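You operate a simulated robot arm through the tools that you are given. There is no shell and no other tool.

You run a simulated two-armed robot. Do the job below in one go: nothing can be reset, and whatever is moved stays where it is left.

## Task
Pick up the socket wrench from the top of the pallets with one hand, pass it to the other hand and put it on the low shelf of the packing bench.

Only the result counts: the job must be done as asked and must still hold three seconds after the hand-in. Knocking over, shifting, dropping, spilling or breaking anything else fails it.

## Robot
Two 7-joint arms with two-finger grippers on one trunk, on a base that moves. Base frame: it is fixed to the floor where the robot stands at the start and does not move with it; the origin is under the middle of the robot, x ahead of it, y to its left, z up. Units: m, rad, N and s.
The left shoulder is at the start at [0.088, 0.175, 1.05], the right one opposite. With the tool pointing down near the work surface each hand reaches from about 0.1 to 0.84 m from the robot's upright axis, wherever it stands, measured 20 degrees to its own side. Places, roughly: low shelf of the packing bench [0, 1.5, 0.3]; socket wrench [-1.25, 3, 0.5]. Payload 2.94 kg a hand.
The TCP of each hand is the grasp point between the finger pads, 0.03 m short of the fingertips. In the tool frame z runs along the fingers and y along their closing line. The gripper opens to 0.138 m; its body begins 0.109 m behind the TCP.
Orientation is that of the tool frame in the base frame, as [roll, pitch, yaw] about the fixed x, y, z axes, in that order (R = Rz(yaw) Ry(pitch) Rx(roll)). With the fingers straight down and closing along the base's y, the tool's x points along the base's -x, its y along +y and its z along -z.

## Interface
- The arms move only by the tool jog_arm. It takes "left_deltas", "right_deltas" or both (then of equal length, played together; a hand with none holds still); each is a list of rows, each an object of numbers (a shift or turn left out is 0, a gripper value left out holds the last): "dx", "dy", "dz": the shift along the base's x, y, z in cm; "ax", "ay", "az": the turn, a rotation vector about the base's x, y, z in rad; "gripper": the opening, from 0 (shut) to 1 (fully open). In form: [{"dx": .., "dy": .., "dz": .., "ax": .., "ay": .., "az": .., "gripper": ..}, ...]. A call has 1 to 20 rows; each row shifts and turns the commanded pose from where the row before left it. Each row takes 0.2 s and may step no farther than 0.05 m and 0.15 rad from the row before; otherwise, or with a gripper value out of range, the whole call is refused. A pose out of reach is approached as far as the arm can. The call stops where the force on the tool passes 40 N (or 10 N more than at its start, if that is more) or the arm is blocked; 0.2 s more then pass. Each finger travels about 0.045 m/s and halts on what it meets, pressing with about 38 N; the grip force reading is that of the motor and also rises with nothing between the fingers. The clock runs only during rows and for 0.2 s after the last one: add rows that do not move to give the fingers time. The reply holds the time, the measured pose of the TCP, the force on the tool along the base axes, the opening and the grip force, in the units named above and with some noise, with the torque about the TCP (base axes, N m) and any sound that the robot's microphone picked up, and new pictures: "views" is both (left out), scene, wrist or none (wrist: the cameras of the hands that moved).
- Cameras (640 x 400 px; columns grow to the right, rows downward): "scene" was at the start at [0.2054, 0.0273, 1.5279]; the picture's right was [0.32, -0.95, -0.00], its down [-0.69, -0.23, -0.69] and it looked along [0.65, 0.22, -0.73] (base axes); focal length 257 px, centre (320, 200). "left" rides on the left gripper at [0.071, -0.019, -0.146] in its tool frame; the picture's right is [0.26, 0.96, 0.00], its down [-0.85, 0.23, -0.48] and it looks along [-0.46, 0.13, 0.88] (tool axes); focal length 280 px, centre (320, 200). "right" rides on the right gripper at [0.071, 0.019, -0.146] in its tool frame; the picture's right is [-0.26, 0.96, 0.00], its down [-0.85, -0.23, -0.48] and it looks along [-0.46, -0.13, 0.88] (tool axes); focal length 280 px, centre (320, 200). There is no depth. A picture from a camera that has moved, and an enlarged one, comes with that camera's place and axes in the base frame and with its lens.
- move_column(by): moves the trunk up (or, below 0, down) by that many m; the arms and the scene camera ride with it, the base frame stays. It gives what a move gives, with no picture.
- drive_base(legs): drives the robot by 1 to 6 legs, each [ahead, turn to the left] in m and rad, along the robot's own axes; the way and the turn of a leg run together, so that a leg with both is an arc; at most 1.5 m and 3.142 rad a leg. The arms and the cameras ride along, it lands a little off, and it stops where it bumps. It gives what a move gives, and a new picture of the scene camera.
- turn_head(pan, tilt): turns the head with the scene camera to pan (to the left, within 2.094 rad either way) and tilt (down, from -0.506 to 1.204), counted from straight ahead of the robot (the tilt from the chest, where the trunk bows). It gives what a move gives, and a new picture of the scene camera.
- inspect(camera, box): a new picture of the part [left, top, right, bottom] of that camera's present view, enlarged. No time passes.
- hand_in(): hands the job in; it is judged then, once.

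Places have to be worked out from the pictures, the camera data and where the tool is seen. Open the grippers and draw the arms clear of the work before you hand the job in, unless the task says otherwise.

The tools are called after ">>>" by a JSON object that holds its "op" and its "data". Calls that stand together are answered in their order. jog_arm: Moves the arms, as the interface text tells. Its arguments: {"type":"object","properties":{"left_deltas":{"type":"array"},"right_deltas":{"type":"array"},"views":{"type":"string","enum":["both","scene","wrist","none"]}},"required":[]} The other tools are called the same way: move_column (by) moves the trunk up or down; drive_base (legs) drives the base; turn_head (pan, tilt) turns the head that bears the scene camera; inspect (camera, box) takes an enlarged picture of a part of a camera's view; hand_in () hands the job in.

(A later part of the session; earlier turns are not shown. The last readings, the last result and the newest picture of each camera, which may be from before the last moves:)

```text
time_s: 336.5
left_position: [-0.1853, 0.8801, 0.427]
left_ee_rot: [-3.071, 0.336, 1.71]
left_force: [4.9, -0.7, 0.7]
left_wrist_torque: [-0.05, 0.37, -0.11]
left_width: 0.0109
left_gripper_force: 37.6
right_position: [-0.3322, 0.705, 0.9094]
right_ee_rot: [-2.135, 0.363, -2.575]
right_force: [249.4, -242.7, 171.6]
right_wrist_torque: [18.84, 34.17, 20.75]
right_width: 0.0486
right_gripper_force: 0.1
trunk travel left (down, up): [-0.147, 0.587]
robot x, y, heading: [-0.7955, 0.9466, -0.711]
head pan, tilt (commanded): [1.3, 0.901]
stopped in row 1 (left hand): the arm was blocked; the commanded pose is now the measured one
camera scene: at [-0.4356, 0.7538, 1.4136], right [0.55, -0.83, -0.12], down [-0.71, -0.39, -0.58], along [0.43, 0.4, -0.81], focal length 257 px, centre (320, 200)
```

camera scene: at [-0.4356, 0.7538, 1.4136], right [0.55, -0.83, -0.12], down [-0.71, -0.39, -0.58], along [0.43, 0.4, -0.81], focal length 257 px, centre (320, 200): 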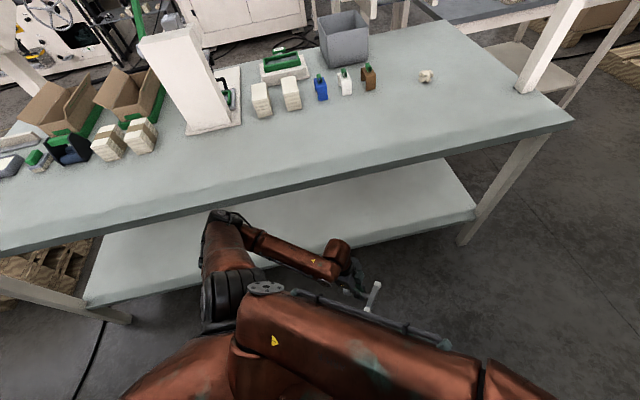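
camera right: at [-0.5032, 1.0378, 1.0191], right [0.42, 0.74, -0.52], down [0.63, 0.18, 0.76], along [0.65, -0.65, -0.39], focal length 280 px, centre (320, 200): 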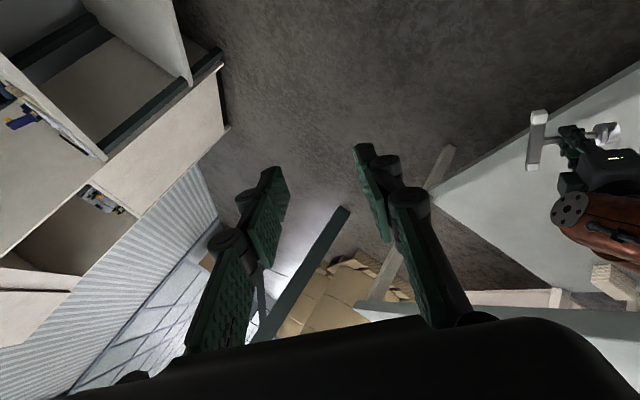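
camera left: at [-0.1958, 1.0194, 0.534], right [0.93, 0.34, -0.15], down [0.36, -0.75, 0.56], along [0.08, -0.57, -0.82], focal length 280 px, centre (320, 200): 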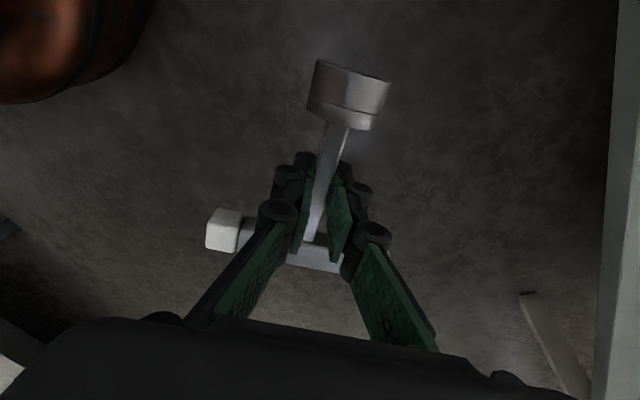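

The lean grew again. I'll stop commanding the arms and wait for it to settle before choosing the next step.

>>> {"op": "turn_head", "data": {"pan": 1.25, "tilt": 0.95}}

>>> {"op": "inspect", "data": {"camera": "right", "box": [0, 0, 640, 400]}}

>>> {"op": "inspect", "data": {"camera": "left", "box": [0, 0, 640, 400]}}

```text
time_s: 337.1
left_position: [-0.2222, 0.8543, 0.428]
left_ee_rot: [-3.065, 0.412, 1.652]
left_force: [2.7, -2.3, -0.8]
left_wrist_torque: [0.12, 0.19, -0.07]
left_width: 0.0109
left_gripper_force: 37.5
right_position: [-0.3888, 0.7127, 0.9129]
right_ee_rot: [-2.073, 0.296, -2.606]
right_force: [164.9, -300.3, 60.7]
right_wrist_torque: [10.93, 13.05, 34.31]
right_width: 0.0484
right_gripper_force: 0.1
trunk travel left (down, up): [-0.147, 0.587]
robot x, y, heading: [-0.8444, 0.9898, -0.892]
head pan, tilt (commanded): [1.25, 0.949]
camera scene: at [-0.4848, 0.7666, 1.409], right [0.35, -0.93, -0.1], down [-0.83, -0.25, -0.51], along [0.45, 0.26, -0.86], focal length 257 px, centre (320, 200)
```

scene: 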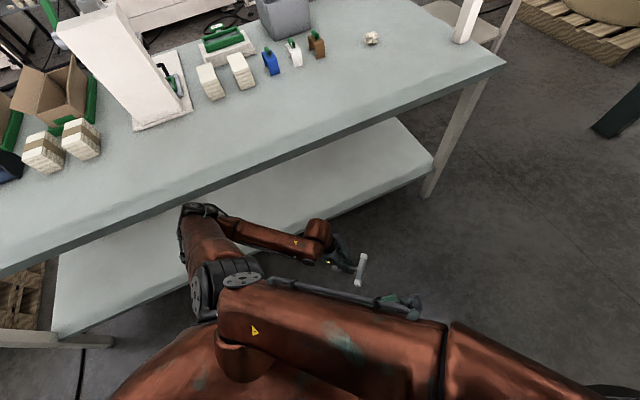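

```text
1.00 times, centred on (320, 200) of right (not enlarged: the box is as wide or as high as the picture)
camera zoom: at [-0.532, 0.7895, 0.9416], right [0.19, 0.65, -0.73], down [0.43, 0.61, 0.66], along [0.88, -0.44, -0.17], focal length 280 px, centre (320, 200)
```

zoom: 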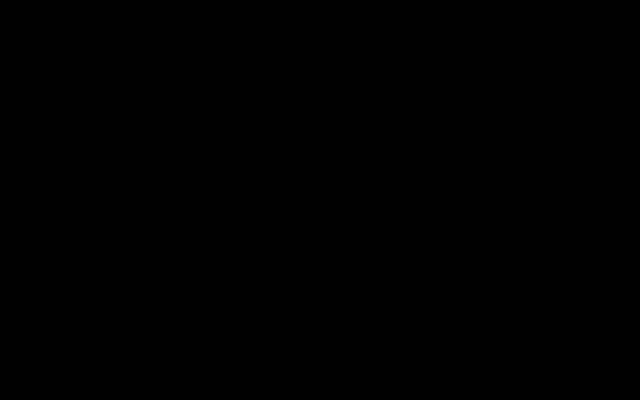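

```text
1.00 times, centred on (320, 200) of left (not enlarged: the box is as wide or as high as the picture)
camera zoom: at [-0.2405, 0.9781, 0.5342], right [0.94, 0.29, -0.17], down [0.31, -0.57, 0.76], along [0.12, -0.77, -0.63], focal length 280 px, centre (320, 200)
```

zoom: 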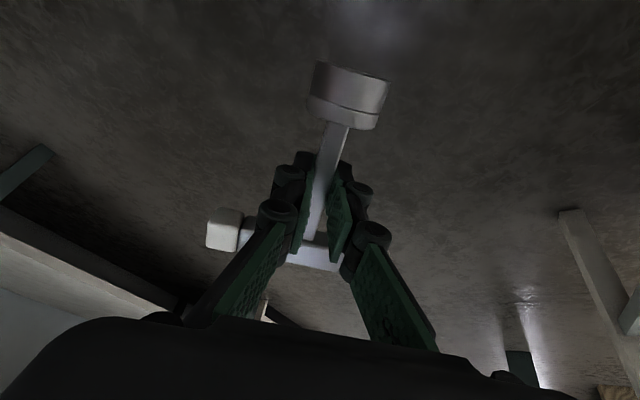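

The base has swung itself further away from the bench, which is the safe direction. The right hand is pressed into the chest, so I'll push it forward with a single larger step.

>>> {"op": "jog_arm", "data": {"right_deltas": [{"dx": 2.6, "dy": -4.0, "dz": 1}], "views": "scene"}}

```text
time_s: 337.4
left_position: [-0.3408, 0.8535, 0.4903]
left_ee_rot: [3.132, 0.53, 1.477]
left_force: [14.0, 4.0, -1.3]
left_wrist_torque: [-0.32, 1.09, -0.82]
left_width: 0.0109
left_gripper_force: 38.2
right_position: [-0.5489, 0.7121, 0.9914]
right_ee_rot: [-1.835, 0.556, -2.849]
right_force: [194.6, -42.1, 42.1]
right_wrist_torque: [4.81, -1.98, -22.11]
right_width: 0.0486
right_gripper_force: 0.0
trunk travel left (down, up): [-0.147, 0.587]
robot x, y, heading: [-0.895, 1.0949, -1.335]
head pan, tilt (commanded): [1.25, 0.949]
stopped in row 1 (right hand): the force on the tool passed its limit at 400 N (the readings are from after the stop); the commanded pose is now the measured one
camera scene: at [-0.6419, 0.7752, 1.4193], right [-0.09, -0.99, -0.08], down [-0.86, 0.12, -0.49], along [0.5, 0.02, -0.87], focal length 257 px, centre (320, 200)
```

scene: 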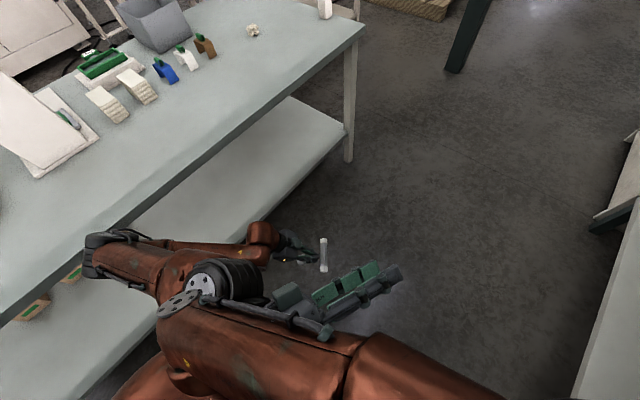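

The base keeps turning away from the bench under the released load. I'll wait for it to come to rest.

>>> {"op": "turn_head", "data": {"pan": 1.2, "tilt": 0.9}}

>>> {"op": "turn_head", "data": {"pan": 1.4, "tilt": 0.9}}

```text
time_s: 338.1
left_position: [-0.3373, 1.0888, 0.4265]
left_ee_rot: [-3.048, 0.473, 1.841]
left_force: [-7.0, 10.2, -4.4]
left_wrist_torque: [-0.37, -0.53, 0.14]
left_width: 0.0113
left_gripper_force: 38.0
right_position: [-0.4866, 0.9153, 0.9289]
right_ee_rot: [-1.948, 0.402, -2.534]
right_force: [4.4, -47.3, -28.1]
right_wrist_torque: [-0.73, -2.17, 2.97]
right_width: 0.0484
right_gripper_force: 0.1
trunk travel left (down, up): [-0.147, 0.587]
robot x, y, heading: [-0.9415, 1.058, -0.668]
head pan, tilt (commanded): [1.201, 0.901]
camera scene: at [-0.699, 1.066, 1.445], right [0.51, -0.86, 0.05], down [-0.68, -0.44, -0.59], along [0.52, 0.26, -0.81], focal length 257 px, centre (320, 200)
```

scene: 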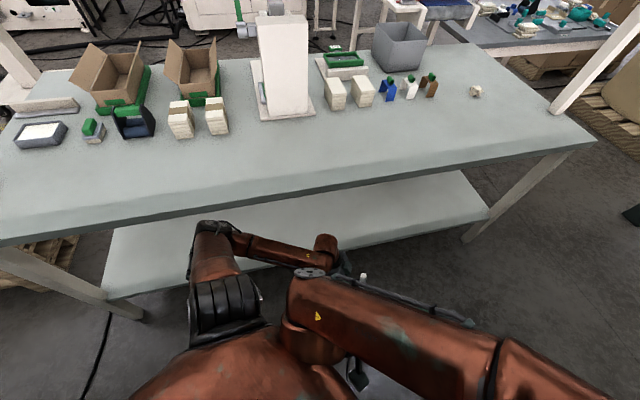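

```text
time_s: 338.8
left_position: [-0.3196, 0.6877, 0.5013]
left_ee_rot: [3.073, 0.57, 1.358]
left_force: [1.0, -20.2, 1.6]
left_wrist_torque: [1.1, 0.29, -0.32]
left_width: 0.0112
left_gripper_force: 38.2
right_position: [-0.5497, 0.5847, 0.9766]
right_ee_rot: [-1.839, 0.268, -2.802]
right_force: [80.3, -316.1, 67.6]
right_wrist_torque: [3.53, 9.0, 33.0]
right_width: 0.0483
right_gripper_force: 0.3
trunk travel left (down, up): [-0.147, 0.587]
robot x, y, heading: [-0.8744, 0.9839, -1.185]
head pan, tilt (commanded): [1.4, 0.901]
camera scene: at [-0.6408, 0.6558, 1.4155], right [0.21, -0.97, -0.12], down [-0.8, -0.1, -0.59], along [0.56, 0.22, -0.8], focal length 257 px, centre (320, 200)
```

scene: 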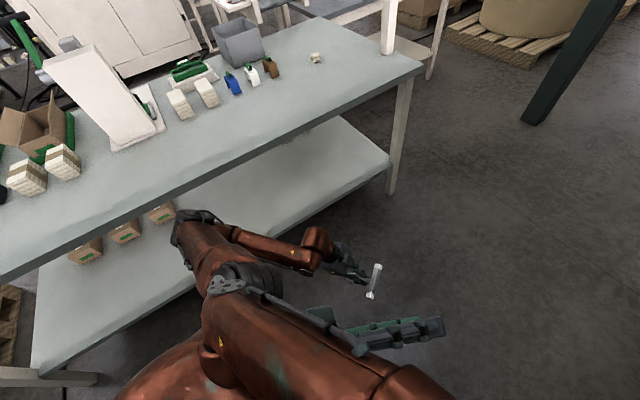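

The robot is swaying because the chest and the right hand push on each other. I'll try raising the trunk to straighten the body and relieve that.

>>> {"op": "move_column", "data": {"by": 0.1}}

>>> {"op": "inspect", "data": {"camera": "scene", "box": [0, 0, 640, 400]}}

```text
time_s: 339.0
left_position: [-0.3467, 0.7588, 0.5832]
left_ee_rot: [2.847, 0.714, 1.243]
left_force: [-1.8, -3.3, 0.2]
left_wrist_torque: [0.31, -0.08, 0.18]
left_width: 0.0114
left_gripper_force: 37.6
right_position: [-0.6107, 0.6617, 1.0391]
right_ee_rot: [-1.745, 0.533, -2.841]
right_force: [30.6, -293.5, 318.4]
right_wrist_torque: [40.82, 21.24, 22.92]
right_width: 0.0483
right_gripper_force: 0.1
trunk travel left (down, up): [-0.146, 0.588]
robot x, y, heading: [-0.8771, 0.9884, -1.22]
head pan, tilt (commanded): [1.4, 0.901]
stopped: the force on the tool passed its limit at 393 N (the readings are from after the stop); the commanded pose is now the measured one
```

```text
1.00 times, centred on (320, 200) of scene (not enlarged: the box is as wide or as high as the picture)
camera zoom: at [-0.7341, 0.7201, 1.4323], right [0.18, -0.98, -0.07], down [-0.77, -0.1, -0.63], along [0.61, 0.17, -0.77], focal length 257 px, centre (320, 200)
```

zoom: 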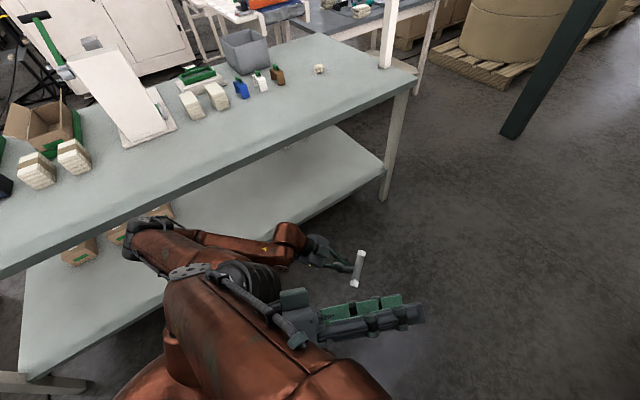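

The right wrist is wedged against the left upper arm. I'll lift it up and away along the push direction.

>>> {"op": "jog_arm", "data": {"right_deltas": [{"dx": 0.5, "dy": -3.0, "dz": 3.8}, {"dx": 0.5, "dy": -3.0, "dz": 3.8}], "views": "scene"}}

```text
time_s: 339.4
left_position: [-0.3393, 0.8295, 0.5622]
left_ee_rot: [2.909, 0.775, 1.302]
left_force: [0.3, -1.1, 0.0]
left_wrist_torque: [0.46, 0.0, 0.04]
left_width: 0.0112
left_gripper_force: 38.2
right_position: [-0.5822, 0.7774, 1.0564]
right_ee_rot: [-1.657, 0.46, -2.779]
right_force: [94.3, -26.7, 193.4]
right_wrist_torque: [23.78, 17.66, -8.91]
right_width: 0.0485
right_gripper_force: 0.1
trunk travel left (down, up): [-0.146, 0.588]
robot x, y, heading: [-0.8764, 0.9846, -1.206]
head pan, tilt (commanded): [1.4, 0.901]
stopped in row 1 (left hand): the arm was blocked; the commanded pose is now the measured one
camera scene: at [-0.6954, 0.8788, 1.4449], right [0.2, -0.98, 0.04], down [-0.78, -0.18, -0.6], along [0.59, 0.09, -0.8], focal length 257 px, centre (320, 200)
```

scene: 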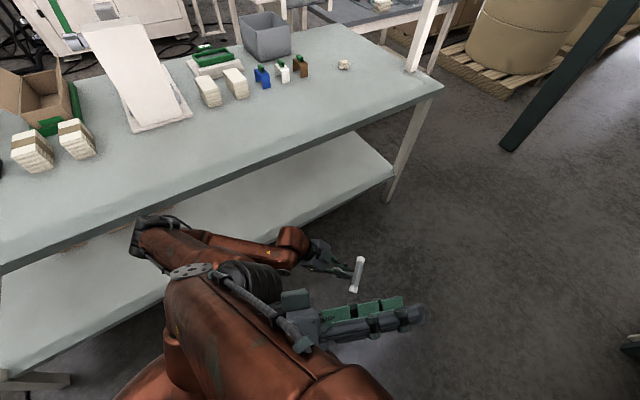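

The load is easing. I'll continue lifting the right hand clear.

>>> {"op": "jog_arm", "data": {"right_deltas": [{"dx": 2.0, "dy": -1.5, "dz": 4.0}], "views": "scene"}}

```text
time_s: 340.0
left_position: [-0.376, 0.812, 0.5844]
left_ee_rot: [2.835, 0.747, 1.248]
left_force: [-0.8, -1.4, 0.5]
left_wrist_torque: [0.06, -0.01, 0.04]
left_width: 0.0111
left_gripper_force: 37.4
right_position: [-0.6388, 0.6864, 1.0693]
right_ee_rot: [-1.766, 0.488, -2.877]
right_force: [-0.8, -2.1, 1.9]
right_wrist_torque: [0.21, 0.08, 0.15]
right_width: 0.0483
right_gripper_force: 0.1
right hand out of reach, approached as far as the arm can: row 1
trunk travel left (down, up): [-0.146, 0.588]
robot x, y, heading: [-0.8749, 0.9864, -1.211]
head pan, tilt (commanded): [1.4, 0.901]
stopped in row 1 (right hand): the arm was blocked; the commanded pose is now the measured one
camera scene: at [-0.7381, 0.797, 1.4347], right [0.19, -0.98, -0.01], down [-0.77, -0.14, -0.63], along [0.61, 0.13, -0.78], focal length 257 px, centre (320, 200)
```

scene: 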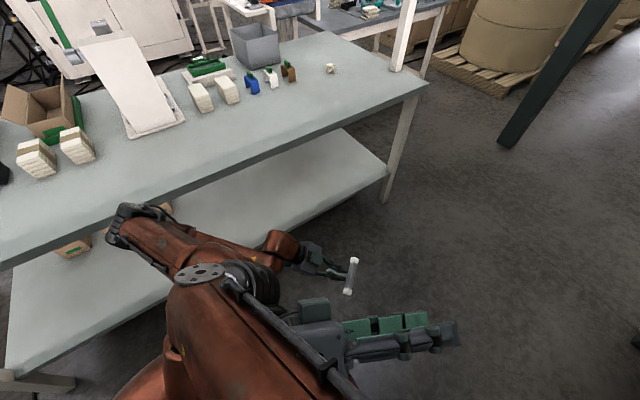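

All forces are near zero now. I'll pause to let it settle fully.

>>> {"op": "turn_head", "data": {"pan": 1.3, "tilt": 1.0}}

>>> {"op": "turn_head", "data": {"pan": 0.7, "tilt": 1.1}}

```text
time_s: 340.6
left_position: [-0.3697, 0.8016, 0.5807]
left_ee_rot: [2.846, 0.738, 1.257]
left_force: [-1.8, -2.4, 0.6]
left_wrist_torque: [0.24, -0.11, 0.15]
left_width: 0.0113
left_gripper_force: 38.4
right_position: [-0.6299, 0.6935, 1.0838]
right_ee_rot: [-1.707, 0.506, -2.828]
right_force: [-2.3, -0.4, 1.0]
right_wrist_torque: [0.13, 0.04, 0.27]
right_width: 0.0482
right_gripper_force: 0.1
trunk travel left (down, up): [-0.146, 0.588]
robot x, y, heading: [-0.8749, 0.9855, -1.21]
head pan, tilt (commanded): [1.3, 1.0]
camera scene: at [-0.7452, 0.8038, 1.4282], right [0.09, -1.0, 0.0], down [-0.83, -0.07, -0.55], along [0.54, 0.05, -0.84], focal length 257 px, centre (320, 200)
```

scene: 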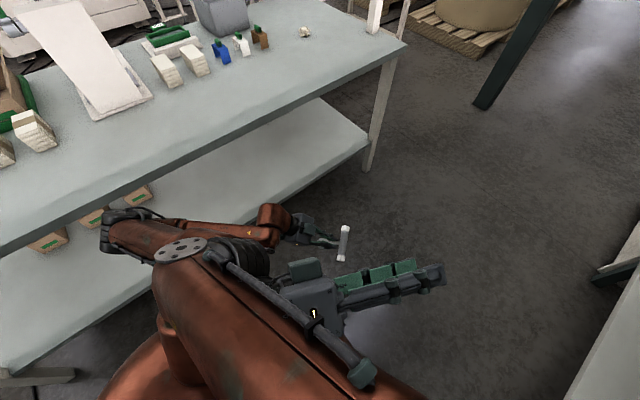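

```text
time_s: 341.6
left_position: [-0.3642, 0.8053, 0.5753]
left_ee_rot: [2.859, 0.743, 1.265]
left_force: [0.2, 0.5, 0.2]
left_wrist_torque: [-0.06, 0.05, -0.01]
left_width: 0.0113
left_gripper_force: 37.7
right_position: [-0.6165, 0.6988, 1.081]
right_ee_rot: [-1.705, 0.488, -2.83]
right_force: [-0.6, 0.7, -0.1]
right_wrist_torque: [0.03, 0.0, -0.07]
right_width: 0.0483
right_gripper_force: 0.0
trunk travel left (down, up): [-0.146, 0.588]
robot x, y, heading: [-0.8769, 0.9851, -1.206]
head pan, tilt (commanded): [0.7, 1.1]
camera scene: at [-0.7491, 0.7713, 1.4208], right [-0.49, -0.87, 0.0], down [-0.78, 0.43, -0.45], along [0.4, -0.22, -0.89], focal length 257 px, centre (320, 200)
```

scene: 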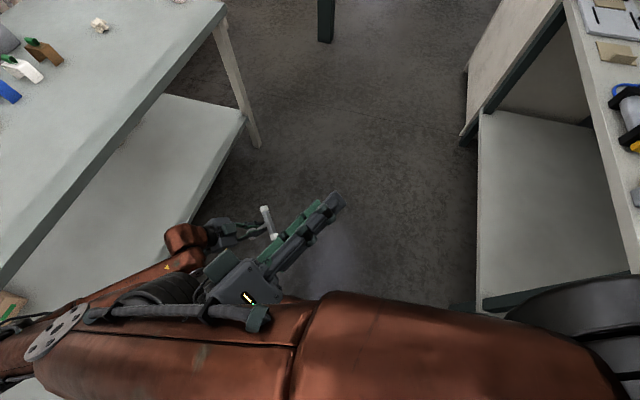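

Calm again, with no forces anywhere and the wrench still in the left hand. I'll move the right hand gently across to its own side, as worked before.

>>> {"op": "jog_arm", "data": {"right_deltas": [{"dx": -0.2, "dy": -0.5}, {"dx": -0.4, "dy": -0.7}, {"dx": -0.6, "dy": -0.9}, {"dx": -0.8, "dy": -1.0}, {"dx": -0.9, "dy": -1.0}, {"dx": -1.0, "dy": -1.0}, {"dx": -1.0, "dy": -1.0}, {"dx": -1.0, "dy": -1.0}, {"dx": -1.0, "dy": -1.0}, {"dx": -1.0, "dy": -1.0}, {"dx": -1.0, "dy": -1.0}, {"dx": -1.0, "dy": -1.0}], "views": "scene"}}

```text
time_s: 344.2
left_position: [-0.3642, 0.8044, 0.5751]
left_ee_rot: [2.86, 0.743, 1.266]
left_force: [0.1, 0.6, 0.1]
left_wrist_torque: [-0.01, 0.03, 0.03]
left_width: 0.0112
left_gripper_force: 37.8
right_position: [-0.7105, 0.5807, 1.0802]
right_ee_rot: [-1.71, 0.499, -2.861]
right_force: [0.3, -0.2, -0.1]
right_wrist_torque: [0.01, 0.0, 0.0]
right_width: 0.0484
right_gripper_force: 0.1
right hand out of reach, approached as far as the arm can: row 1, 2
trunk travel left (down, up): [-0.146, 0.588]
robot x, y, heading: [-0.8768, 0.9838, -1.213]
head pan, tilt (commanded): [0.7, 1.1]
camera scene: at [-0.7498, 0.7707, 1.4207], right [-0.49, -0.87, 0.0], down [-0.78, 0.43, -0.45], along [0.4, -0.22, -0.89], focal length 257 px, centre (320, 200)
```

scene: 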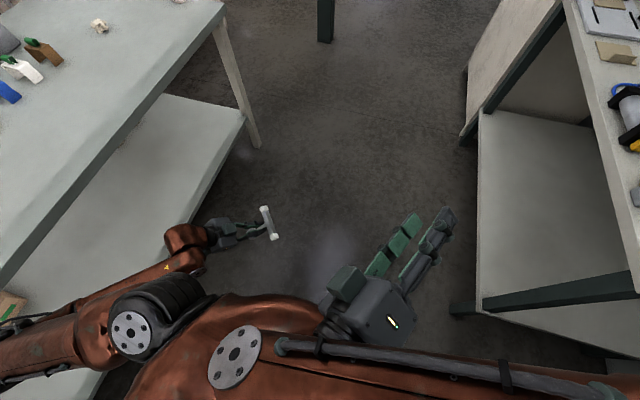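

Good. A few more gentle steps to clear the chest.

>>> {"op": "jog_arm", "data": {"right_deltas": [{"dx": -0.7, "dy": -0.8}, {"dx": -1.0, "dy": -1.1}, {"dx": -1.1, "dy": -1.1}, {"dx": -1.1, "dy": -1.1}, {"dx": -1.1, "dy": -1.1}, {"dx": -1.1, "dy": -1.1}, {"dx": -1.1, "dy": -1.1}, {"dx": -1.1, "dy": -1.1}, {"dx": -1.0, "dy": -1.0}, {"dx": -0.8, "dy": -0.7}], "views": "scene"}}

>>> {"op": "turn_head", "data": {"pan": 1.5, "tilt": 0.9}}

```text
time_s: 346.4
left_position: [-0.3649, 0.8054, 0.5763]
left_ee_rot: [2.857, 0.742, 1.266]
left_force: [-0.2, -0.4, 0.9]
left_wrist_torque: [-0.03, 0.04, -0.03]
left_width: 0.0112
left_gripper_force: 37.9
right_position: [-0.7579, 0.5442, 1.0811]
right_ee_rot: [-1.707, 0.494, -2.838]
right_force: [0.2, -0.1, 0.9]
right_wrist_torque: [0.02, 0.01, -0.01]
right_width: 0.0483
right_gripper_force: 0.0
right hand out of reach, approached as far as the arm can: row 5, 6, 7, 8, 9, 10
trunk travel left (down, up): [-0.146, 0.588]
robot x, y, heading: [-0.8775, 0.9876, -1.208]
head pan, tilt (commanded): [0.7, 1.1]
camera scene: at [-0.7499, 0.771, 1.4208], right [-0.49, -0.87, 0.0], down [-0.78, 0.43, -0.45], along [0.4, -0.22, -0.89], focal length 257 px, centre (320, 200)
```

scene: 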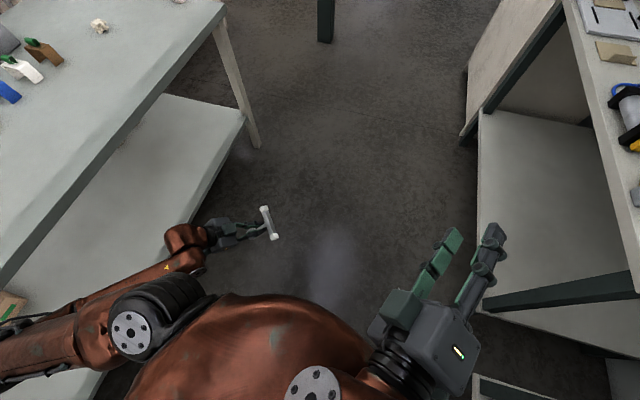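

```text
time_s: 347.6
left_position: [-0.3651, 0.8047, 0.5745]
left_ee_rot: [2.858, 0.742, 1.265]
left_force: [-0.6, 0.2, 0.1]
left_wrist_torque: [0.0, 0.03, 0.03]
left_width: 0.0114
left_gripper_force: 38.0
right_position: [-0.7581, 0.5444, 1.0814]
right_ee_rot: [-1.707, 0.492, -2.84]
right_force: [-0.2, -0.2, 0.2]
right_wrist_torque: [-0.01, 0.02, -0.01]
right_width: 0.0484
right_gripper_force: 0.1
trunk travel left (down, up): [-0.146, 0.588]
robot x, y, heading: [-0.8759, 0.9826, -1.213]
head pan, tilt (commanded): [1.499, 0.901]
camera scene: at [-0.7325, 0.823, 1.4345], right [0.28, -0.96, 0.0], down [-0.75, -0.22, -0.62], along [0.59, 0.18, -0.78], focal length 257 px, centre (320, 200)
```

scene: 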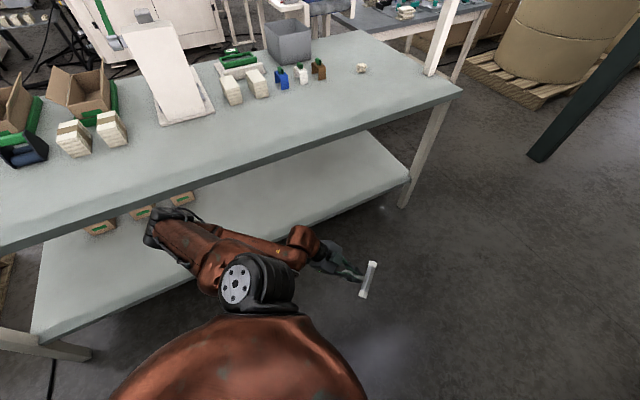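

The left elbow is now 13 cm off the bench edge and all is calm. Before moving the base I'll check the right arm's surroundings.

>>> {"op": "turn_head", "data": {"pan": -0.7, "tilt": 0.9}}

```text
time_s: 349.6
left_position: [-0.365, 0.8049, 0.5754]
left_ee_rot: [2.859, 0.741, 1.266]
left_force: [-1.0, 0.7, -1.3]
left_wrist_torque: [-0.03, 0.04, -0.04]
left_width: 0.0114
left_gripper_force: 37.6
right_position: [-0.7584, 0.5434, 1.0818]
right_ee_rot: [-1.706, 0.493, -2.841]
right_force: [0.0, 1.1, -0.1]
right_wrist_torque: [-0.01, -0.02, 0.0]
right_width: 0.0483
right_gripper_force: 0.0
trunk travel left (down, up): [-0.146, 0.588]
robot x, y, heading: [-0.8785, 0.9864, -1.209]
head pan, tilt (commanded): [-0.7, 0.901]
camera scene: at [-0.8299, 0.7302, 1.4346], right [-0.94, 0.33, 0.0], down [0.26, 0.74, -0.62], along [-0.21, -0.59, -0.78], focal length 257 px, centre (320, 200)
```

scene: 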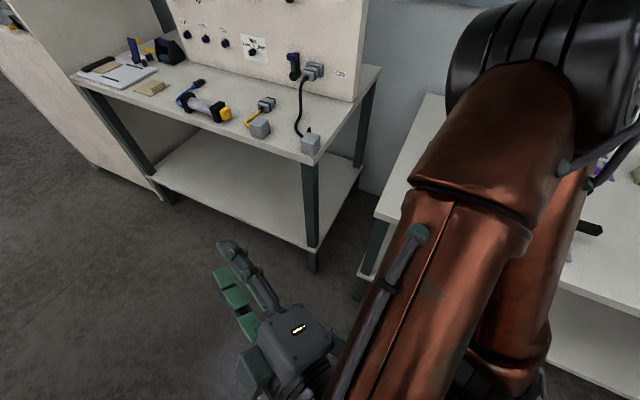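

The right elbow is high above everything. I'll now turn left in small steps toward the bench; all low parts stay within 0.6 m of the axis, inside the bench line.

>>> {"op": "drive_base", "data": {"legs": [[0, 0.08], [0, 0.08], [0, 0.08], [0, 0.08], [0, 0.08], [0, 0.08]]}}

```text
time_s: 350.5
left_position: [-0.3603, 0.8283, 0.5711]
left_ee_rot: [2.87, 0.739, 1.317]
left_force: [-0.1, 0.1, 0.9]
left_wrist_torque: [0.01, 0.01, 0.0]
left_width: 0.0114
left_gripper_force: 38.0
right_position: [-0.7398, 0.5483, 1.0804]
right_ee_rot: [-1.708, 0.492, -2.797]
right_force: [0.3, -0.1, -0.3]
right_wrist_torque: [0.01, 0.0, 0.02]
right_width: 0.048
right_gripper_force: 0.1
trunk travel left (down, up): [-0.146, 0.588]
robot x, y, heading: [-0.876, 0.9857, -1.171]
head pan, tilt (commanded): [-0.7, 0.901]
stopped in leg 1: the robot was blocked; the commanded pose is now the measured one
camera scene: at [-0.8204, 0.7321, 1.4346], right [-0.96, 0.3, 0.0], down [0.23, 0.75, -0.62], along [-0.18, -0.59, -0.78], focal length 257 px, centre (320, 200)
```

scene: 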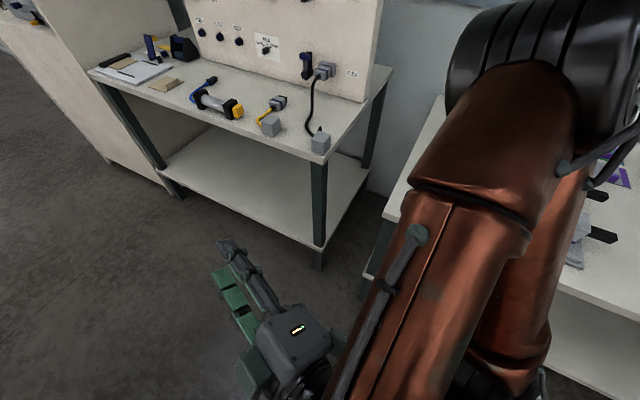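

The turn stopped at once; the right arm is folded with its wrist near the chest. I'll move the right hand straight forward gently to get it out of that posture.

>>> {"op": "jog_arm", "data": {"right_deltas": [{"dx": 0.2, "dy": -0.5}, {"dx": 0.3, "dy": -0.8}, {"dx": 0.4, "dy": -0.9}, {"dx": 0.4, "dy": -0.9}, {"dx": 0.4, "dy": -0.9}, {"dx": 0.4, "dy": -0.9}, {"dx": 0.4, "dy": -0.9}, {"dx": 0.4, "dy": -0.9}, {"dx": 0.4, "dy": -0.9}, {"dx": 0.4, "dy": -0.9}], "views": "scene"}}

```text
time_s: 352.7
left_position: [-0.3592, 0.8284, 0.5728]
left_ee_rot: [2.87, 0.738, 1.315]
left_force: [0.2, -0.7, 0.4]
left_wrist_torque: [0.0, 0.03, 0.01]
left_width: 0.0111
left_gripper_force: 37.8
right_position: [-0.7031, 0.4632, 1.0813]
right_ee_rot: [-1.708, 0.493, -2.799]
right_force: [0.1, 0.1, 0.7]
right_wrist_torque: [0.01, -0.06, 0.03]
right_width: 0.0483
right_gripper_force: 0.1
trunk travel left (down, up): [-0.146, 0.588]
robot x, y, heading: [-0.8762, 0.9856, -1.174]
head pan, tilt (commanded): [-0.7, 0.901]
camera scene: at [-0.8202, 0.732, 1.4345], right [-0.96, 0.3, 0.0], down [0.23, 0.75, -0.62], along [-0.18, -0.59, -0.78], focal length 257 px, centre (320, 200)
```

scene: 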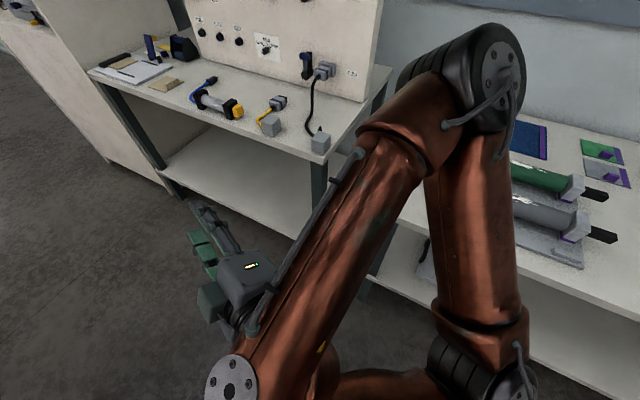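

The right hand moves freely forward. I'll roll it and then tilt it to point down, restoring its normal orientation.

>>> {"op": "jog_arm", "data": {"right_deltas": [{"ax": 0.054, "ay": -0.124, "az": -0.0164}, {"ax": 0.054, "ay": -0.124, "az": -0.0164}, {"ax": 0.054, "ay": -0.124, "az": -0.0164}, {"ax": 0.054, "ay": -0.124, "az": -0.0164}, {"ax": 0.054, "ay": -0.124, "az": -0.0164}, {"ax": 0.054, "ay": -0.124, "az": -0.0164}, {"ax": 0.054, "ay": -0.124, "az": -0.0164}, {"ax": 0.054, "ay": -0.124, "az": -0.0164}, {"ax": 0.054, "ay": -0.124, "az": -0.0164}, {"ax": 0.054, "ay": -0.124, "az": -0.0164}, {"ax": 0.054, "ay": -0.124, "az": -0.0164}, {"dx": 0}], "views": "none"}}

>>> {"op": "jog_arm", "data": {"right_deltas": [{"ax": 0.08, "ay": 0.034}, {"ax": 0.11, "ay": 0.046}, {"ax": 0.12, "ay": 0.05}, {"ax": 0.12, "ay": 0.05}, {"ax": 0.12, "ay": 0.05}, {"ax": 0.12, "ay": 0.05}, {"ax": 0.12, "ay": 0.05}, {"ax": 0.12, "ay": 0.05}, {"ax": 0.12, "ay": 0.05}, {"ax": 0.12, "ay": 0.05}, {"ax": 0.12, "ay": 0.05}, {"dx": 0}], "views": "scene"}}

```text
time_s: 355.3
left_position: [-0.3601, 0.8286, 0.5728]
left_ee_rot: [2.869, 0.738, 1.314]
left_force: [0.0, 0.1, -0.7]
left_wrist_torque: [-0.02, 0.06, -0.01]
left_width: 0.0111
left_gripper_force: 38.0
right_position: [-0.7026, 0.4634, 1.0816]
right_ee_rot: [1.865, 1.13, 0.676]
right_force: [-0.7, -0.6, -0.4]
right_wrist_torque: [0.01, -0.02, -0.03]
right_width: 0.0481
right_gripper_force: 0.2
trunk travel left (down, up): [-0.146, 0.588]
robot x, y, heading: [-0.8763, 0.9855, -1.169]
head pan, tilt (commanded): [-0.7, 0.901]
```

```text
time_s: 357.9
left_position: [-0.3586, 0.8278, 0.5717]
left_ee_rot: [2.869, 0.738, 1.313]
left_force: [0.4, -1.3, -0.4]
left_wrist_torque: [-0.02, 0.04, -0.01]
left_width: 0.011
left_gripper_force: 37.5
right_position: [-0.7034, 0.4659, 1.0817]
right_ee_rot: [3.101, 0.057, 1.543]
right_force: [-0.7, 0.6, 0.1]
right_wrist_torque: [0.0, -0.04, 0.04]
right_width: 0.0484
right_gripper_force: 0.0
trunk travel left (down, up): [-0.146, 0.588]
robot x, y, heading: [-0.8752, 0.9863, -1.17]
head pan, tilt (commanded): [-0.7, 0.901]
camera scene: at [-0.8201, 0.7322, 1.4346], right [-0.96, 0.3, 0.0], down [0.23, 0.75, -0.62], along [-0.18, -0.59, -0.78], focal length 257 px, centre (320, 200)
```

scene: 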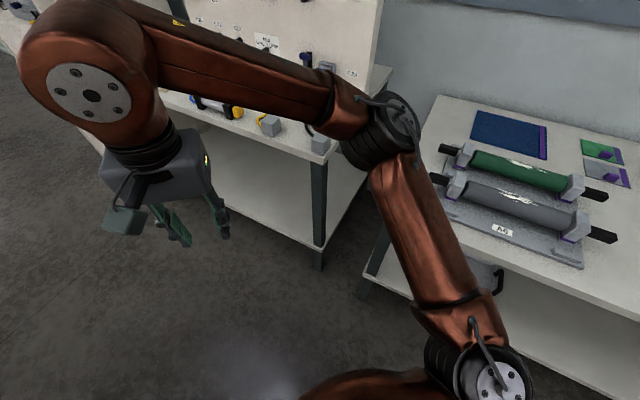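

The right arm is back to a normal posture. I'll try turning left toward the bench again in small steps.

>>> {"op": "drive_base", "data": {"legs": [[0, 0.08], [0, 0.08], [0, 0.08]]}}

```text
time_s: 358.7
left_position: [-0.3532, 0.8541, 0.5699]
left_ee_rot: [2.874, 0.73, 1.359]
left_force: [-1.2, -0.9, 0.1]
left_wrist_torque: [-0.02, 0.01, 0.04]
left_width: 0.0109
left_gripper_force: 38.2
right_position: [-0.6801, 0.4712, 1.0806]
right_ee_rot: [3.098, 0.056, 1.586]
right_force: [0.4, 0.6, 0.2]
right_wrist_torque: [0.04, -0.03, 0.0]
right_width: 0.0483
right_gripper_force: 0.0
trunk travel left (down, up): [-0.146, 0.588]
robot x, y, heading: [-0.8742, 0.9853, -1.133]
head pan, tilt (commanded): [-0.7, 0.901]
stopped in leg 1: the robot was blocked; the commanded pose is now the measured one
camera scene: at [-0.8095, 0.7345, 1.4345], right [-0.97, 0.26, 0.0], down [0.2, 0.76, -0.62], along [-0.16, -0.6, -0.78], focal length 257 px, centre (320, 200)
```

scene: 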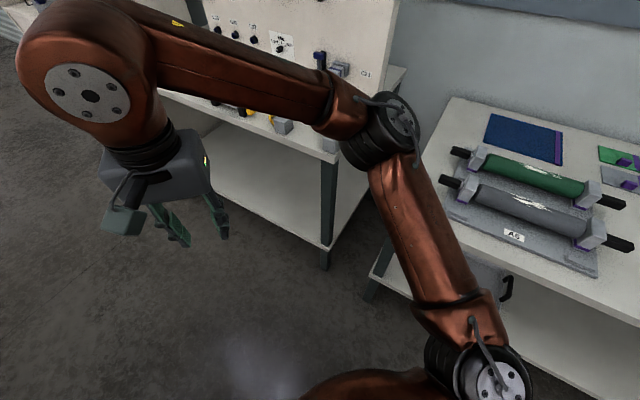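

Again it stops after a small angle. I'll look at the left elbow and the bench edge closely.

>>> {"op": "turn_head", "data": {"pan": 1.9, "tilt": 0.9}}

>>> {"op": "inspect", "data": {"camera": "scene", "box": [140, 120, 460, 320]}}

```text
time_s: 361.1
left_position: [-0.3526, 0.8526, 0.5702]
left_ee_rot: [2.874, 0.733, 1.355]
left_force: [0.0, -0.4, 0.8]
left_wrist_torque: [-0.03, -0.02, 0.01]
left_width: 0.0113
left_gripper_force: 38.3
right_position: [-0.6804, 0.4717, 1.0816]
right_ee_rot: [3.102, 0.056, 1.584]
right_force: [0.0, 0.6, 0.5]
right_wrist_torque: [-0.02, 0.0, 0.01]
right_width: 0.048
right_gripper_force: 0.1
trunk travel left (down, up): [-0.146, 0.588]
robot x, y, heading: [-0.8737, 0.9859, -1.132]
head pan, tilt (commanded): [1.901, 0.901]
camera scene: at [-0.7361, 0.8601, 1.4345], right [0.7, -0.72, 0.0], down [-0.56, -0.55, -0.62], along [0.45, 0.43, -0.78], focal length 257 px, centre (320, 200)
```

scene: 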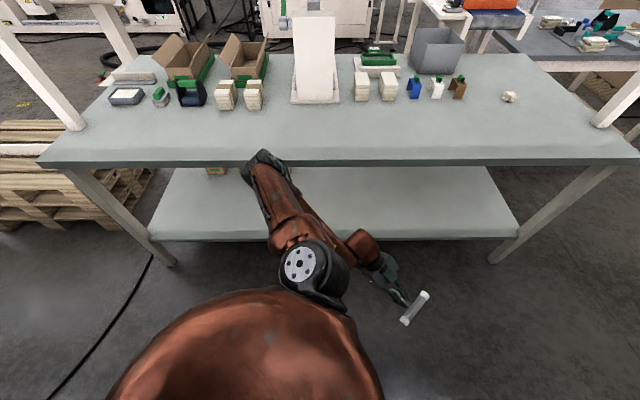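

```text
2.00 times, centred on (300, 220) of scene
camera zoom: at [-0.7361, 0.8601, 1.4345], right [0.7, -0.72, 0.0], down [-0.56, -0.55, -0.62], along [0.45, 0.43, -0.78], focal length 513 px, centre (360, 160)
```

zoom: 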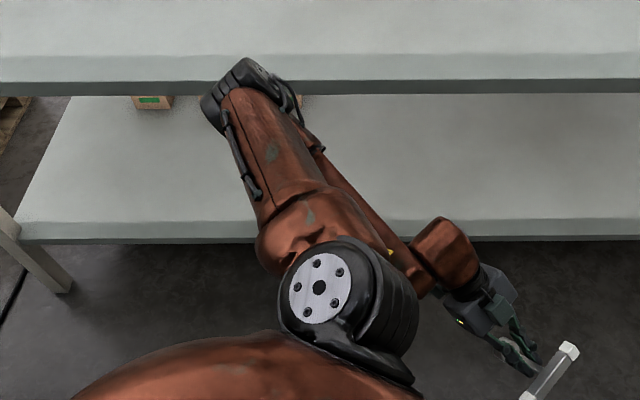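

The left elbow points straight at the bench and touches its edge. I'll move the left hand forward along the robot's own axis, away from the bench, so the elbow swings in.

>>> {"op": "jog_arm", "data": {"left_deltas": [{"dx": -0.1, "dy": -0.4}, {"dx": -0.15, "dy": -0.7}, {"dx": -0.2, "dy": -0.9}, {"dx": -0.25, "dy": -1.1}, {"dx": -0.25, "dy": -1.2}, {"dx": -0.25, "dy": -1.2}, {"dx": -0.25, "dy": -1.2}, {"dx": -0.25, "dy": -1.2}, {"dx": -0.25, "dy": -1.2}, {"dx": -0.25, "dy": -1.2}, {"dx": -0.25, "dy": -1.2}, {"dx": -0.25, "dy": -1.2}, {"dx": -0.25, "dy": -1.2}, {"dx": -0.25, "dy": -1.2}, {"dx": -0.25, "dy": -1.2}, {"dx": -0.25, "dy": -1.2}, {"dx": -0.25, "dy": -1.2}, {"dx": -0.2, "dy": -1.0}, {"dx": -0.15, "dy": -0.7}, {"dx": -0.1, "dy": -0.4}], "views": "scene"}}

```text
time_s: 365.3
left_position: [-0.3972, 0.6437, 0.5699]
left_ee_rot: [2.873, 0.731, 1.355]
left_force: [0.0, 0.7, 0.1]
left_wrist_torque: [-0.03, 0.01, 0.01]
left_width: 0.0112
left_gripper_force: 37.8
right_position: [-0.6808, 0.4714, 1.0813]
right_ee_rot: [3.1, 0.058, 1.586]
right_force: [0.4, -1.1, 0.5]
right_wrist_torque: [0.0, 0.0, 0.01]
right_width: 0.0482
right_gripper_force: 0.1
trunk travel left (down, up): [-0.146, 0.588]
robot x, y, heading: [-0.876, 0.9838, -1.132]
head pan, tilt (commanded): [1.901, 0.901]
camera scene: at [-0.7361, 0.8599, 1.4345], right [0.7, -0.72, 0.0], down [-0.56, -0.55, -0.62], along [0.45, 0.43, -0.78], focal length 257 px, centre (320, 200)
```

scene: 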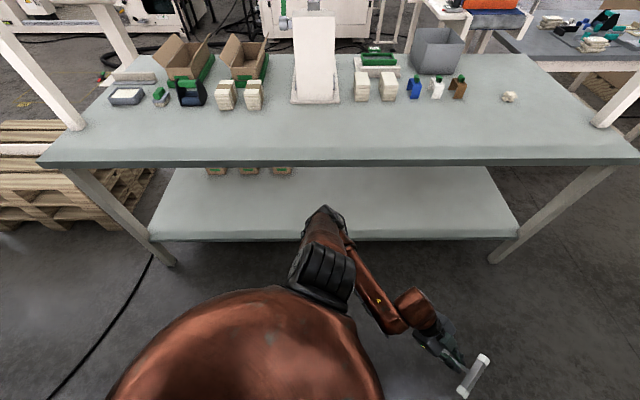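

The elbow has swung in, clear of the bench and below tabletop height. Now I'll turn left again in small steps.

>>> {"op": "drive_base", "data": {"legs": [[0, 0.08], [0, 0.08], [0, 0.08], [0, 0.08], [0, 0.08], [0, 0.08]]}}

```text
time_s: 368.5
left_position: [-0.2926, 0.905, 0.5689]
left_ee_rot: [2.875, 0.733, 1.837]
left_force: [0.4, 1.0, 1.2]
left_wrist_torque: [-0.05, 0.02, 0.0]
left_width: 0.0111
left_gripper_force: 38.0
right_position: [-0.4636, 0.621, 1.0821]
right_ee_rot: [3.1, 0.057, 2.066]
right_force: [0.5, 0.9, -0.2]
right_wrist_torque: [-0.02, 0.03, 0.01]
right_width: 0.0481
right_gripper_force: 0.1
trunk travel left (down, up): [-0.146, 0.588]
robot x, y, heading: [-0.8765, 0.9861, -0.651]
head pan, tilt (commanded): [1.901, 0.901]
camera scene: at [-0.6919, 0.94, 1.4345], right [0.95, -0.31, 0.0], down [-0.25, -0.74, -0.62], along [0.19, 0.59, -0.78], focal length 257 px, centre (320, 200)
```

scene: 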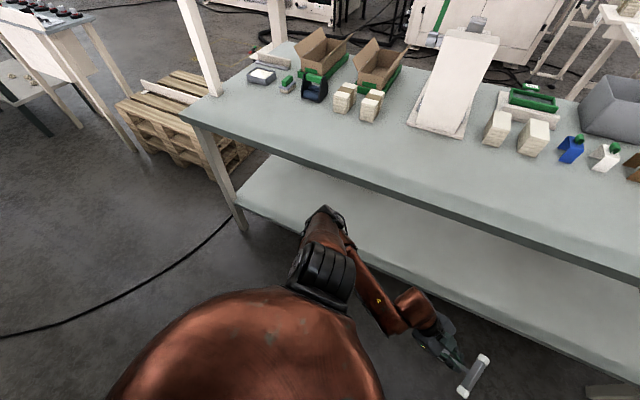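

Smooth. I'll continue turning.

>>> {"op": "drive_base", "data": {"legs": [[0, 0.08], [0, 0.08], [0, 0.08], [0, 0.08], [0, 0.08], [0, 0.08]]}}

>>> {"op": "drive_base", "data": {"legs": [[0, 0.08], [0, 0.08], [0, 0.08]]}}

```text
time_s: 371.8
left_position: [-0.3206, 1.1829, 0.5689]
left_ee_rot: [2.874, 0.732, 2.319]
left_force: [-0.3, 0.0, -0.3]
left_wrist_torque: [-0.03, -0.01, -0.02]
left_width: 0.0112
left_gripper_force: 37.7
right_position: [-0.3413, 0.8524, 1.0809]
right_ee_rot: [3.101, 0.057, 2.547]
right_force: [0.4, 0.7, 0.3]
right_wrist_torque: [-0.03, 0.01, 0.03]
right_width: 0.048
right_gripper_force: 0.0
trunk travel left (down, up): [-0.146, 0.588]
robot x, y, heading: [-0.8734, 0.981, -0.168]
head pan, tilt (commanded): [1.901, 0.901]
camera scene: at [-0.6904, 1.0305, 1.4345], right [0.99, 0.16, 0.0], down [0.12, -0.77, -0.62], along [-0.1, 0.61, -0.78], focal length 257 px, centre (320, 200)
```

scene: 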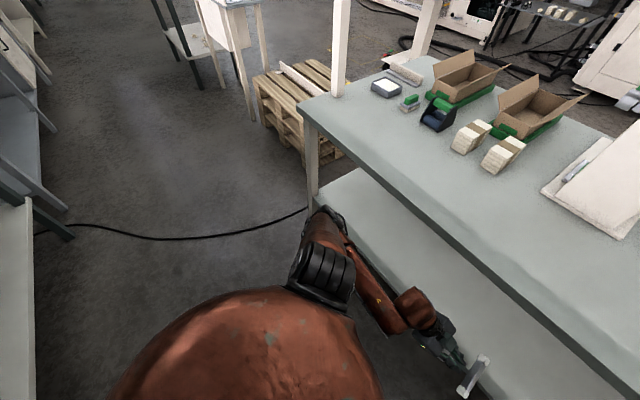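

```text
time_s: 373.7
left_position: [-0.3837, 1.3099, 0.57]
left_ee_rot: [2.875, 0.733, 2.558]
left_force: [-0.4, 0.3, 0.7]
left_wrist_torque: [-0.04, -0.04, -0.01]
left_width: 0.0114
left_gripper_force: 37.5
right_position: [-0.3254, 0.9837, 1.0806]
right_ee_rot: [3.101, 0.058, 2.788]
right_force: [0.2, -0.4, 0.6]
right_wrist_torque: [-0.05, -0.01, -0.01]
right_width: 0.0484
right_gripper_force: 0.1
trunk travel left (down, up): [-0.146, 0.588]
robot x, y, heading: [-0.875, 0.9849, 0.073]
head pan, tilt (commanded): [1.901, 0.901]
camera scene: at [-0.7059, 1.0735, 1.4345], right [0.92, 0.39, 0.0], down [0.3, -0.72, -0.62], along [-0.24, 0.57, -0.78], focal length 257 px, centre (320, 200)
```

scene: 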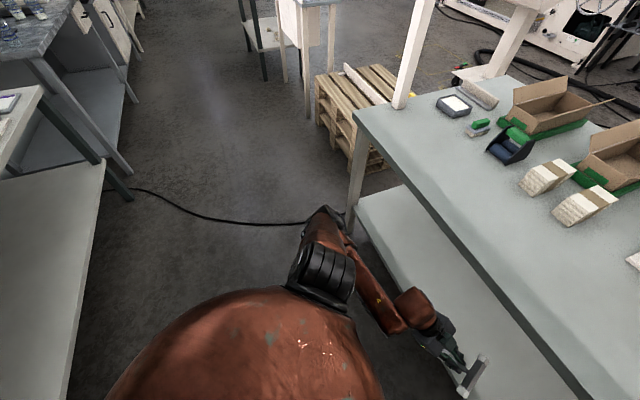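

The wrench is now close to the shelf opening. I'll turn the left hand to point straight down and lower it to z 0.42 here, so that the wrist fits under the tabletop.

>>> {"op": "jog_arm", "data": {"left_deltas": [{"dz": -0.5, "ax": 0.007, "ay": 0.035}, {"dz": -0.9, "ax": 0.011, "ay": 0.055}, {"dz": -1.1, "ax": 0.014, "ay": 0.07}, {"dz": -1.1, "ax": 0.014, "ay": 0.07}, {"dz": -1.1, "ax": 0.014, "ay": 0.07}, {"dz": -1.1, "ax": 0.014, "ay": 0.07}, {"dz": -1.1, "ax": 0.014, "ay": 0.07}, {"dz": -1.1, "ax": 0.014, "ay": 0.07}, {"dz": -1.1, "ax": 0.014, "ay": 0.07}, {"dz": -1.1, "ax": 0.014, "ay": 0.07}, {"dz": -1.1, "ax": 0.014, "ay": 0.07}, {"dz": -1.1, "ax": 0.007, "ay": 0.037}, {"dz": -1.1}, {"dz": -0.8}, {"dz": -0.5}], "views": "both"}}

```text
time_s: 376.9
left_position: [-0.3838, 1.3085, 0.4201]
left_ee_rot: [-3.141, -0.001, 2.66]
left_force: [0.1, 0.4, 0.5]
left_wrist_torque: [-0.04, -0.05, 0.01]
left_width: 0.0113
left_gripper_force: 37.8
right_position: [-0.3235, 0.9828, 1.0807]
right_ee_rot: [3.101, 0.057, 2.787]
right_force: [-0.4, -0.6, -1.0]
right_wrist_torque: [-0.01, 0.01, -0.01]
right_width: 0.0482
right_gripper_force: 0.0
trunk travel left (down, up): [-0.146, 0.588]
robot x, y, heading: [-0.8788, 0.9817, 0.073]
head pan, tilt (commanded): [1.901, 0.901]
camera scene: at [-0.7057, 1.0723, 1.4345], right [0.92, 0.39, 0.0], down [0.3, -0.72, -0.62], along [-0.24, 0.57, -0.78], focal length 257 px, centre (320, 200)
camera left: at [-0.4562, 1.3242, 0.5682], right [0.22, 0.98, 0.0], down [0.86, -0.19, 0.47], along [0.46, -0.1, -0.88], focal length 280 px, centre (320, 200)
```

scene: 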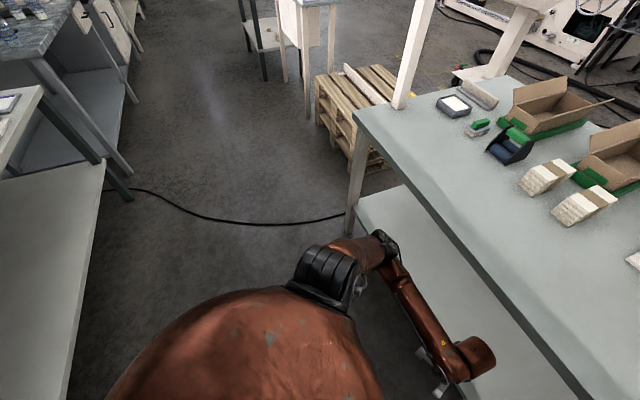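
left: 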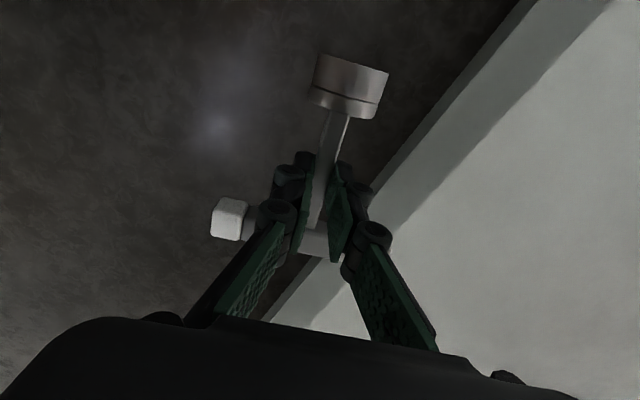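

The hand points straight down right at the shelf's front edge, and the arm is all below the tabletop. I'll slide the hand in over the shelf by reaching with the arm, in 1 cm steps.

>>> {"op": "jog_arm", "data": {"left_deltas": [{"dx": 0.3, "dy": 0.2}, {"dx": 0.6, "dy": 0.35}, {"dx": 0.8, "dy": 0.45}, {"dx": 0.9, "dy": 0.52}, {"dx": 0.9, "dy": 0.52}, {"dx": 0.9, "dy": 0.52}, {"dx": 0.9, "dy": 0.52}, {"dx": 0.9, "dy": 0.52}, {"dx": 0.9, "dy": 0.52}, {"dx": 0.9, "dy": 0.52}, {"dx": 0.9, "dy": 0.52}, {"dx": 0.8, "dy": 0.45}, {"dx": 0.6, "dy": 0.35}, {"dx": 0.3, "dy": 0.2}], "views": "both"}}

```text
time_s: 379.9
left_position: [-0.2777, 1.3708, 0.4218]
left_ee_rot: [3.141, -0.002, 2.66]
left_force: [-0.2, -0.1, -0.5]
left_wrist_torque: [-0.05, -0.06, 0.02]
left_width: 0.0112
left_gripper_force: 38.6
right_position: [-0.3249, 0.982, 1.0804]
right_ee_rot: [3.098, 0.055, 2.787]
right_force: [0.1, -0.8, -0.4]
right_wrist_torque: [0.02, -0.01, -0.02]
right_width: 0.0483
right_gripper_force: 0.0
trunk travel left (down, up): [-0.146, 0.588]
robot x, y, heading: [-0.8769, 0.9858, 0.069]
head pan, tilt (commanded): [1.901, 0.901]
camera scene: at [-0.7056, 1.0725, 1.4345], right [0.92, 0.39, 0.0], down [0.3, -0.72, -0.62], along [-0.24, 0.57, -0.78], focal length 257 px, centre (320, 200)
camera left: at [-0.3499, 1.3863, 0.568], right [0.21, 0.98, 0.0], down [0.86, -0.19, 0.47], along [0.46, -0.1, -0.88], focal length 280 px, centre (320, 200)
```

scene: 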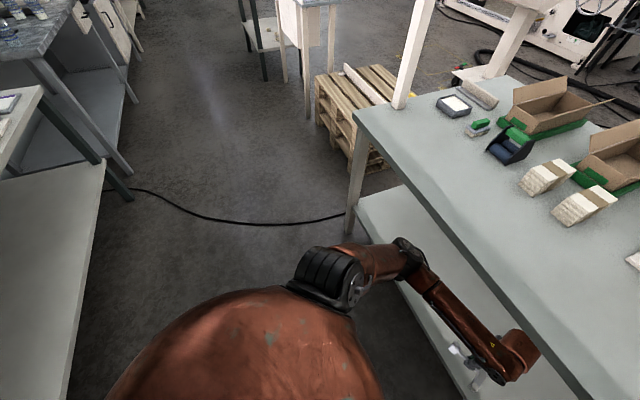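
left: 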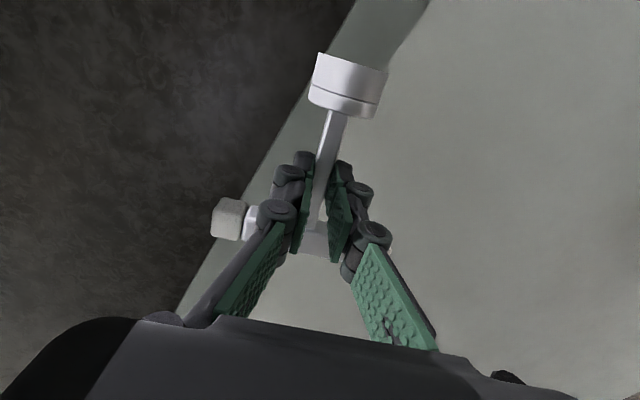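

Exactly as planned: the hand is over the shelf's front edge with no contact. I'll go another 12 cm straight in.

>>> {"op": "jog_arm", "data": {"left_deltas": [{"dx": 0.3, "dy": 0.3}, {"dx": 0.5, "dy": 0.5}, {"dx": 0.7, "dy": 0.7}, {"dx": 0.75, "dy": 0.7}, {"dx": 0.75, "dy": 0.7}, {"dx": 0.75, "dy": 0.7}, {"dx": 0.75, "dy": 0.7}, {"dx": 0.75, "dy": 0.7}, {"dx": 0.75, "dy": 0.7}, {"dx": 0.75, "dy": 0.7}, {"dx": 0.75, "dy": 0.7}, {"dx": 0.6, "dy": 0.6}, {"dx": 0.4, "dy": 0.4}], "views": "both"}}

```text
time_s: 382.7
left_position: [-0.1923, 1.4521, 0.4215]
left_ee_rot: [-3.141, -0.002, 2.659]
left_force: [-0.7, 0.0, 0.7]
left_wrist_torque: [0.01, -0.07, -0.01]
left_width: 0.0111
left_gripper_force: 37.7
right_position: [-0.3246, 0.9823, 1.0815]
right_ee_rot: [3.1, 0.054, 2.79]
right_force: [1.0, 0.6, -0.2]
right_wrist_torque: [0.01, -0.03, 0.01]
right_width: 0.0484
right_gripper_force: 0.0
trunk travel left (down, up): [-0.146, 0.588]
robot x, y, heading: [-0.8779, 0.9886, 0.07]
head pan, tilt (commanded): [1.901, 0.901]
camera scene: at [-0.7053, 1.0726, 1.4344], right [0.92, 0.39, 0.0], down [0.3, -0.72, -0.62], along [-0.24, 0.57, -0.78], focal length 257 px, centre (320, 200)
camera left: at [-0.2649, 1.4671, 0.5681], right [0.22, 0.98, 0.0], down [0.86, -0.19, 0.47], along [0.46, -0.1, -0.88], focal length 280 px, centre (320, 200)
```

scene: 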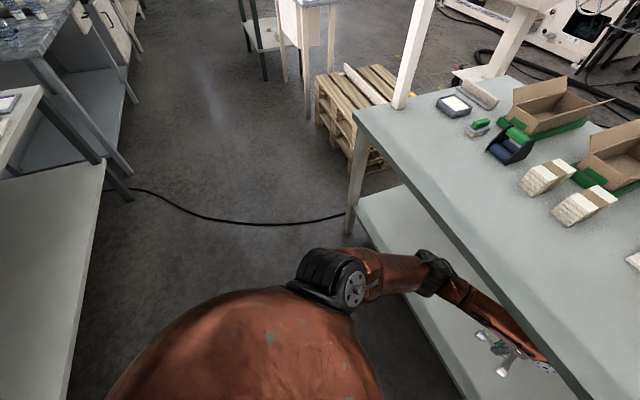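
left: 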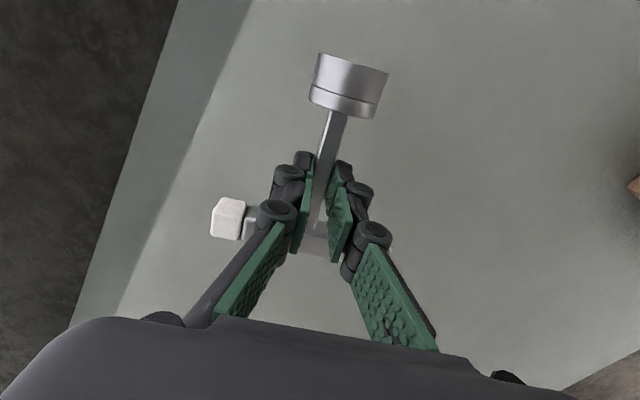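

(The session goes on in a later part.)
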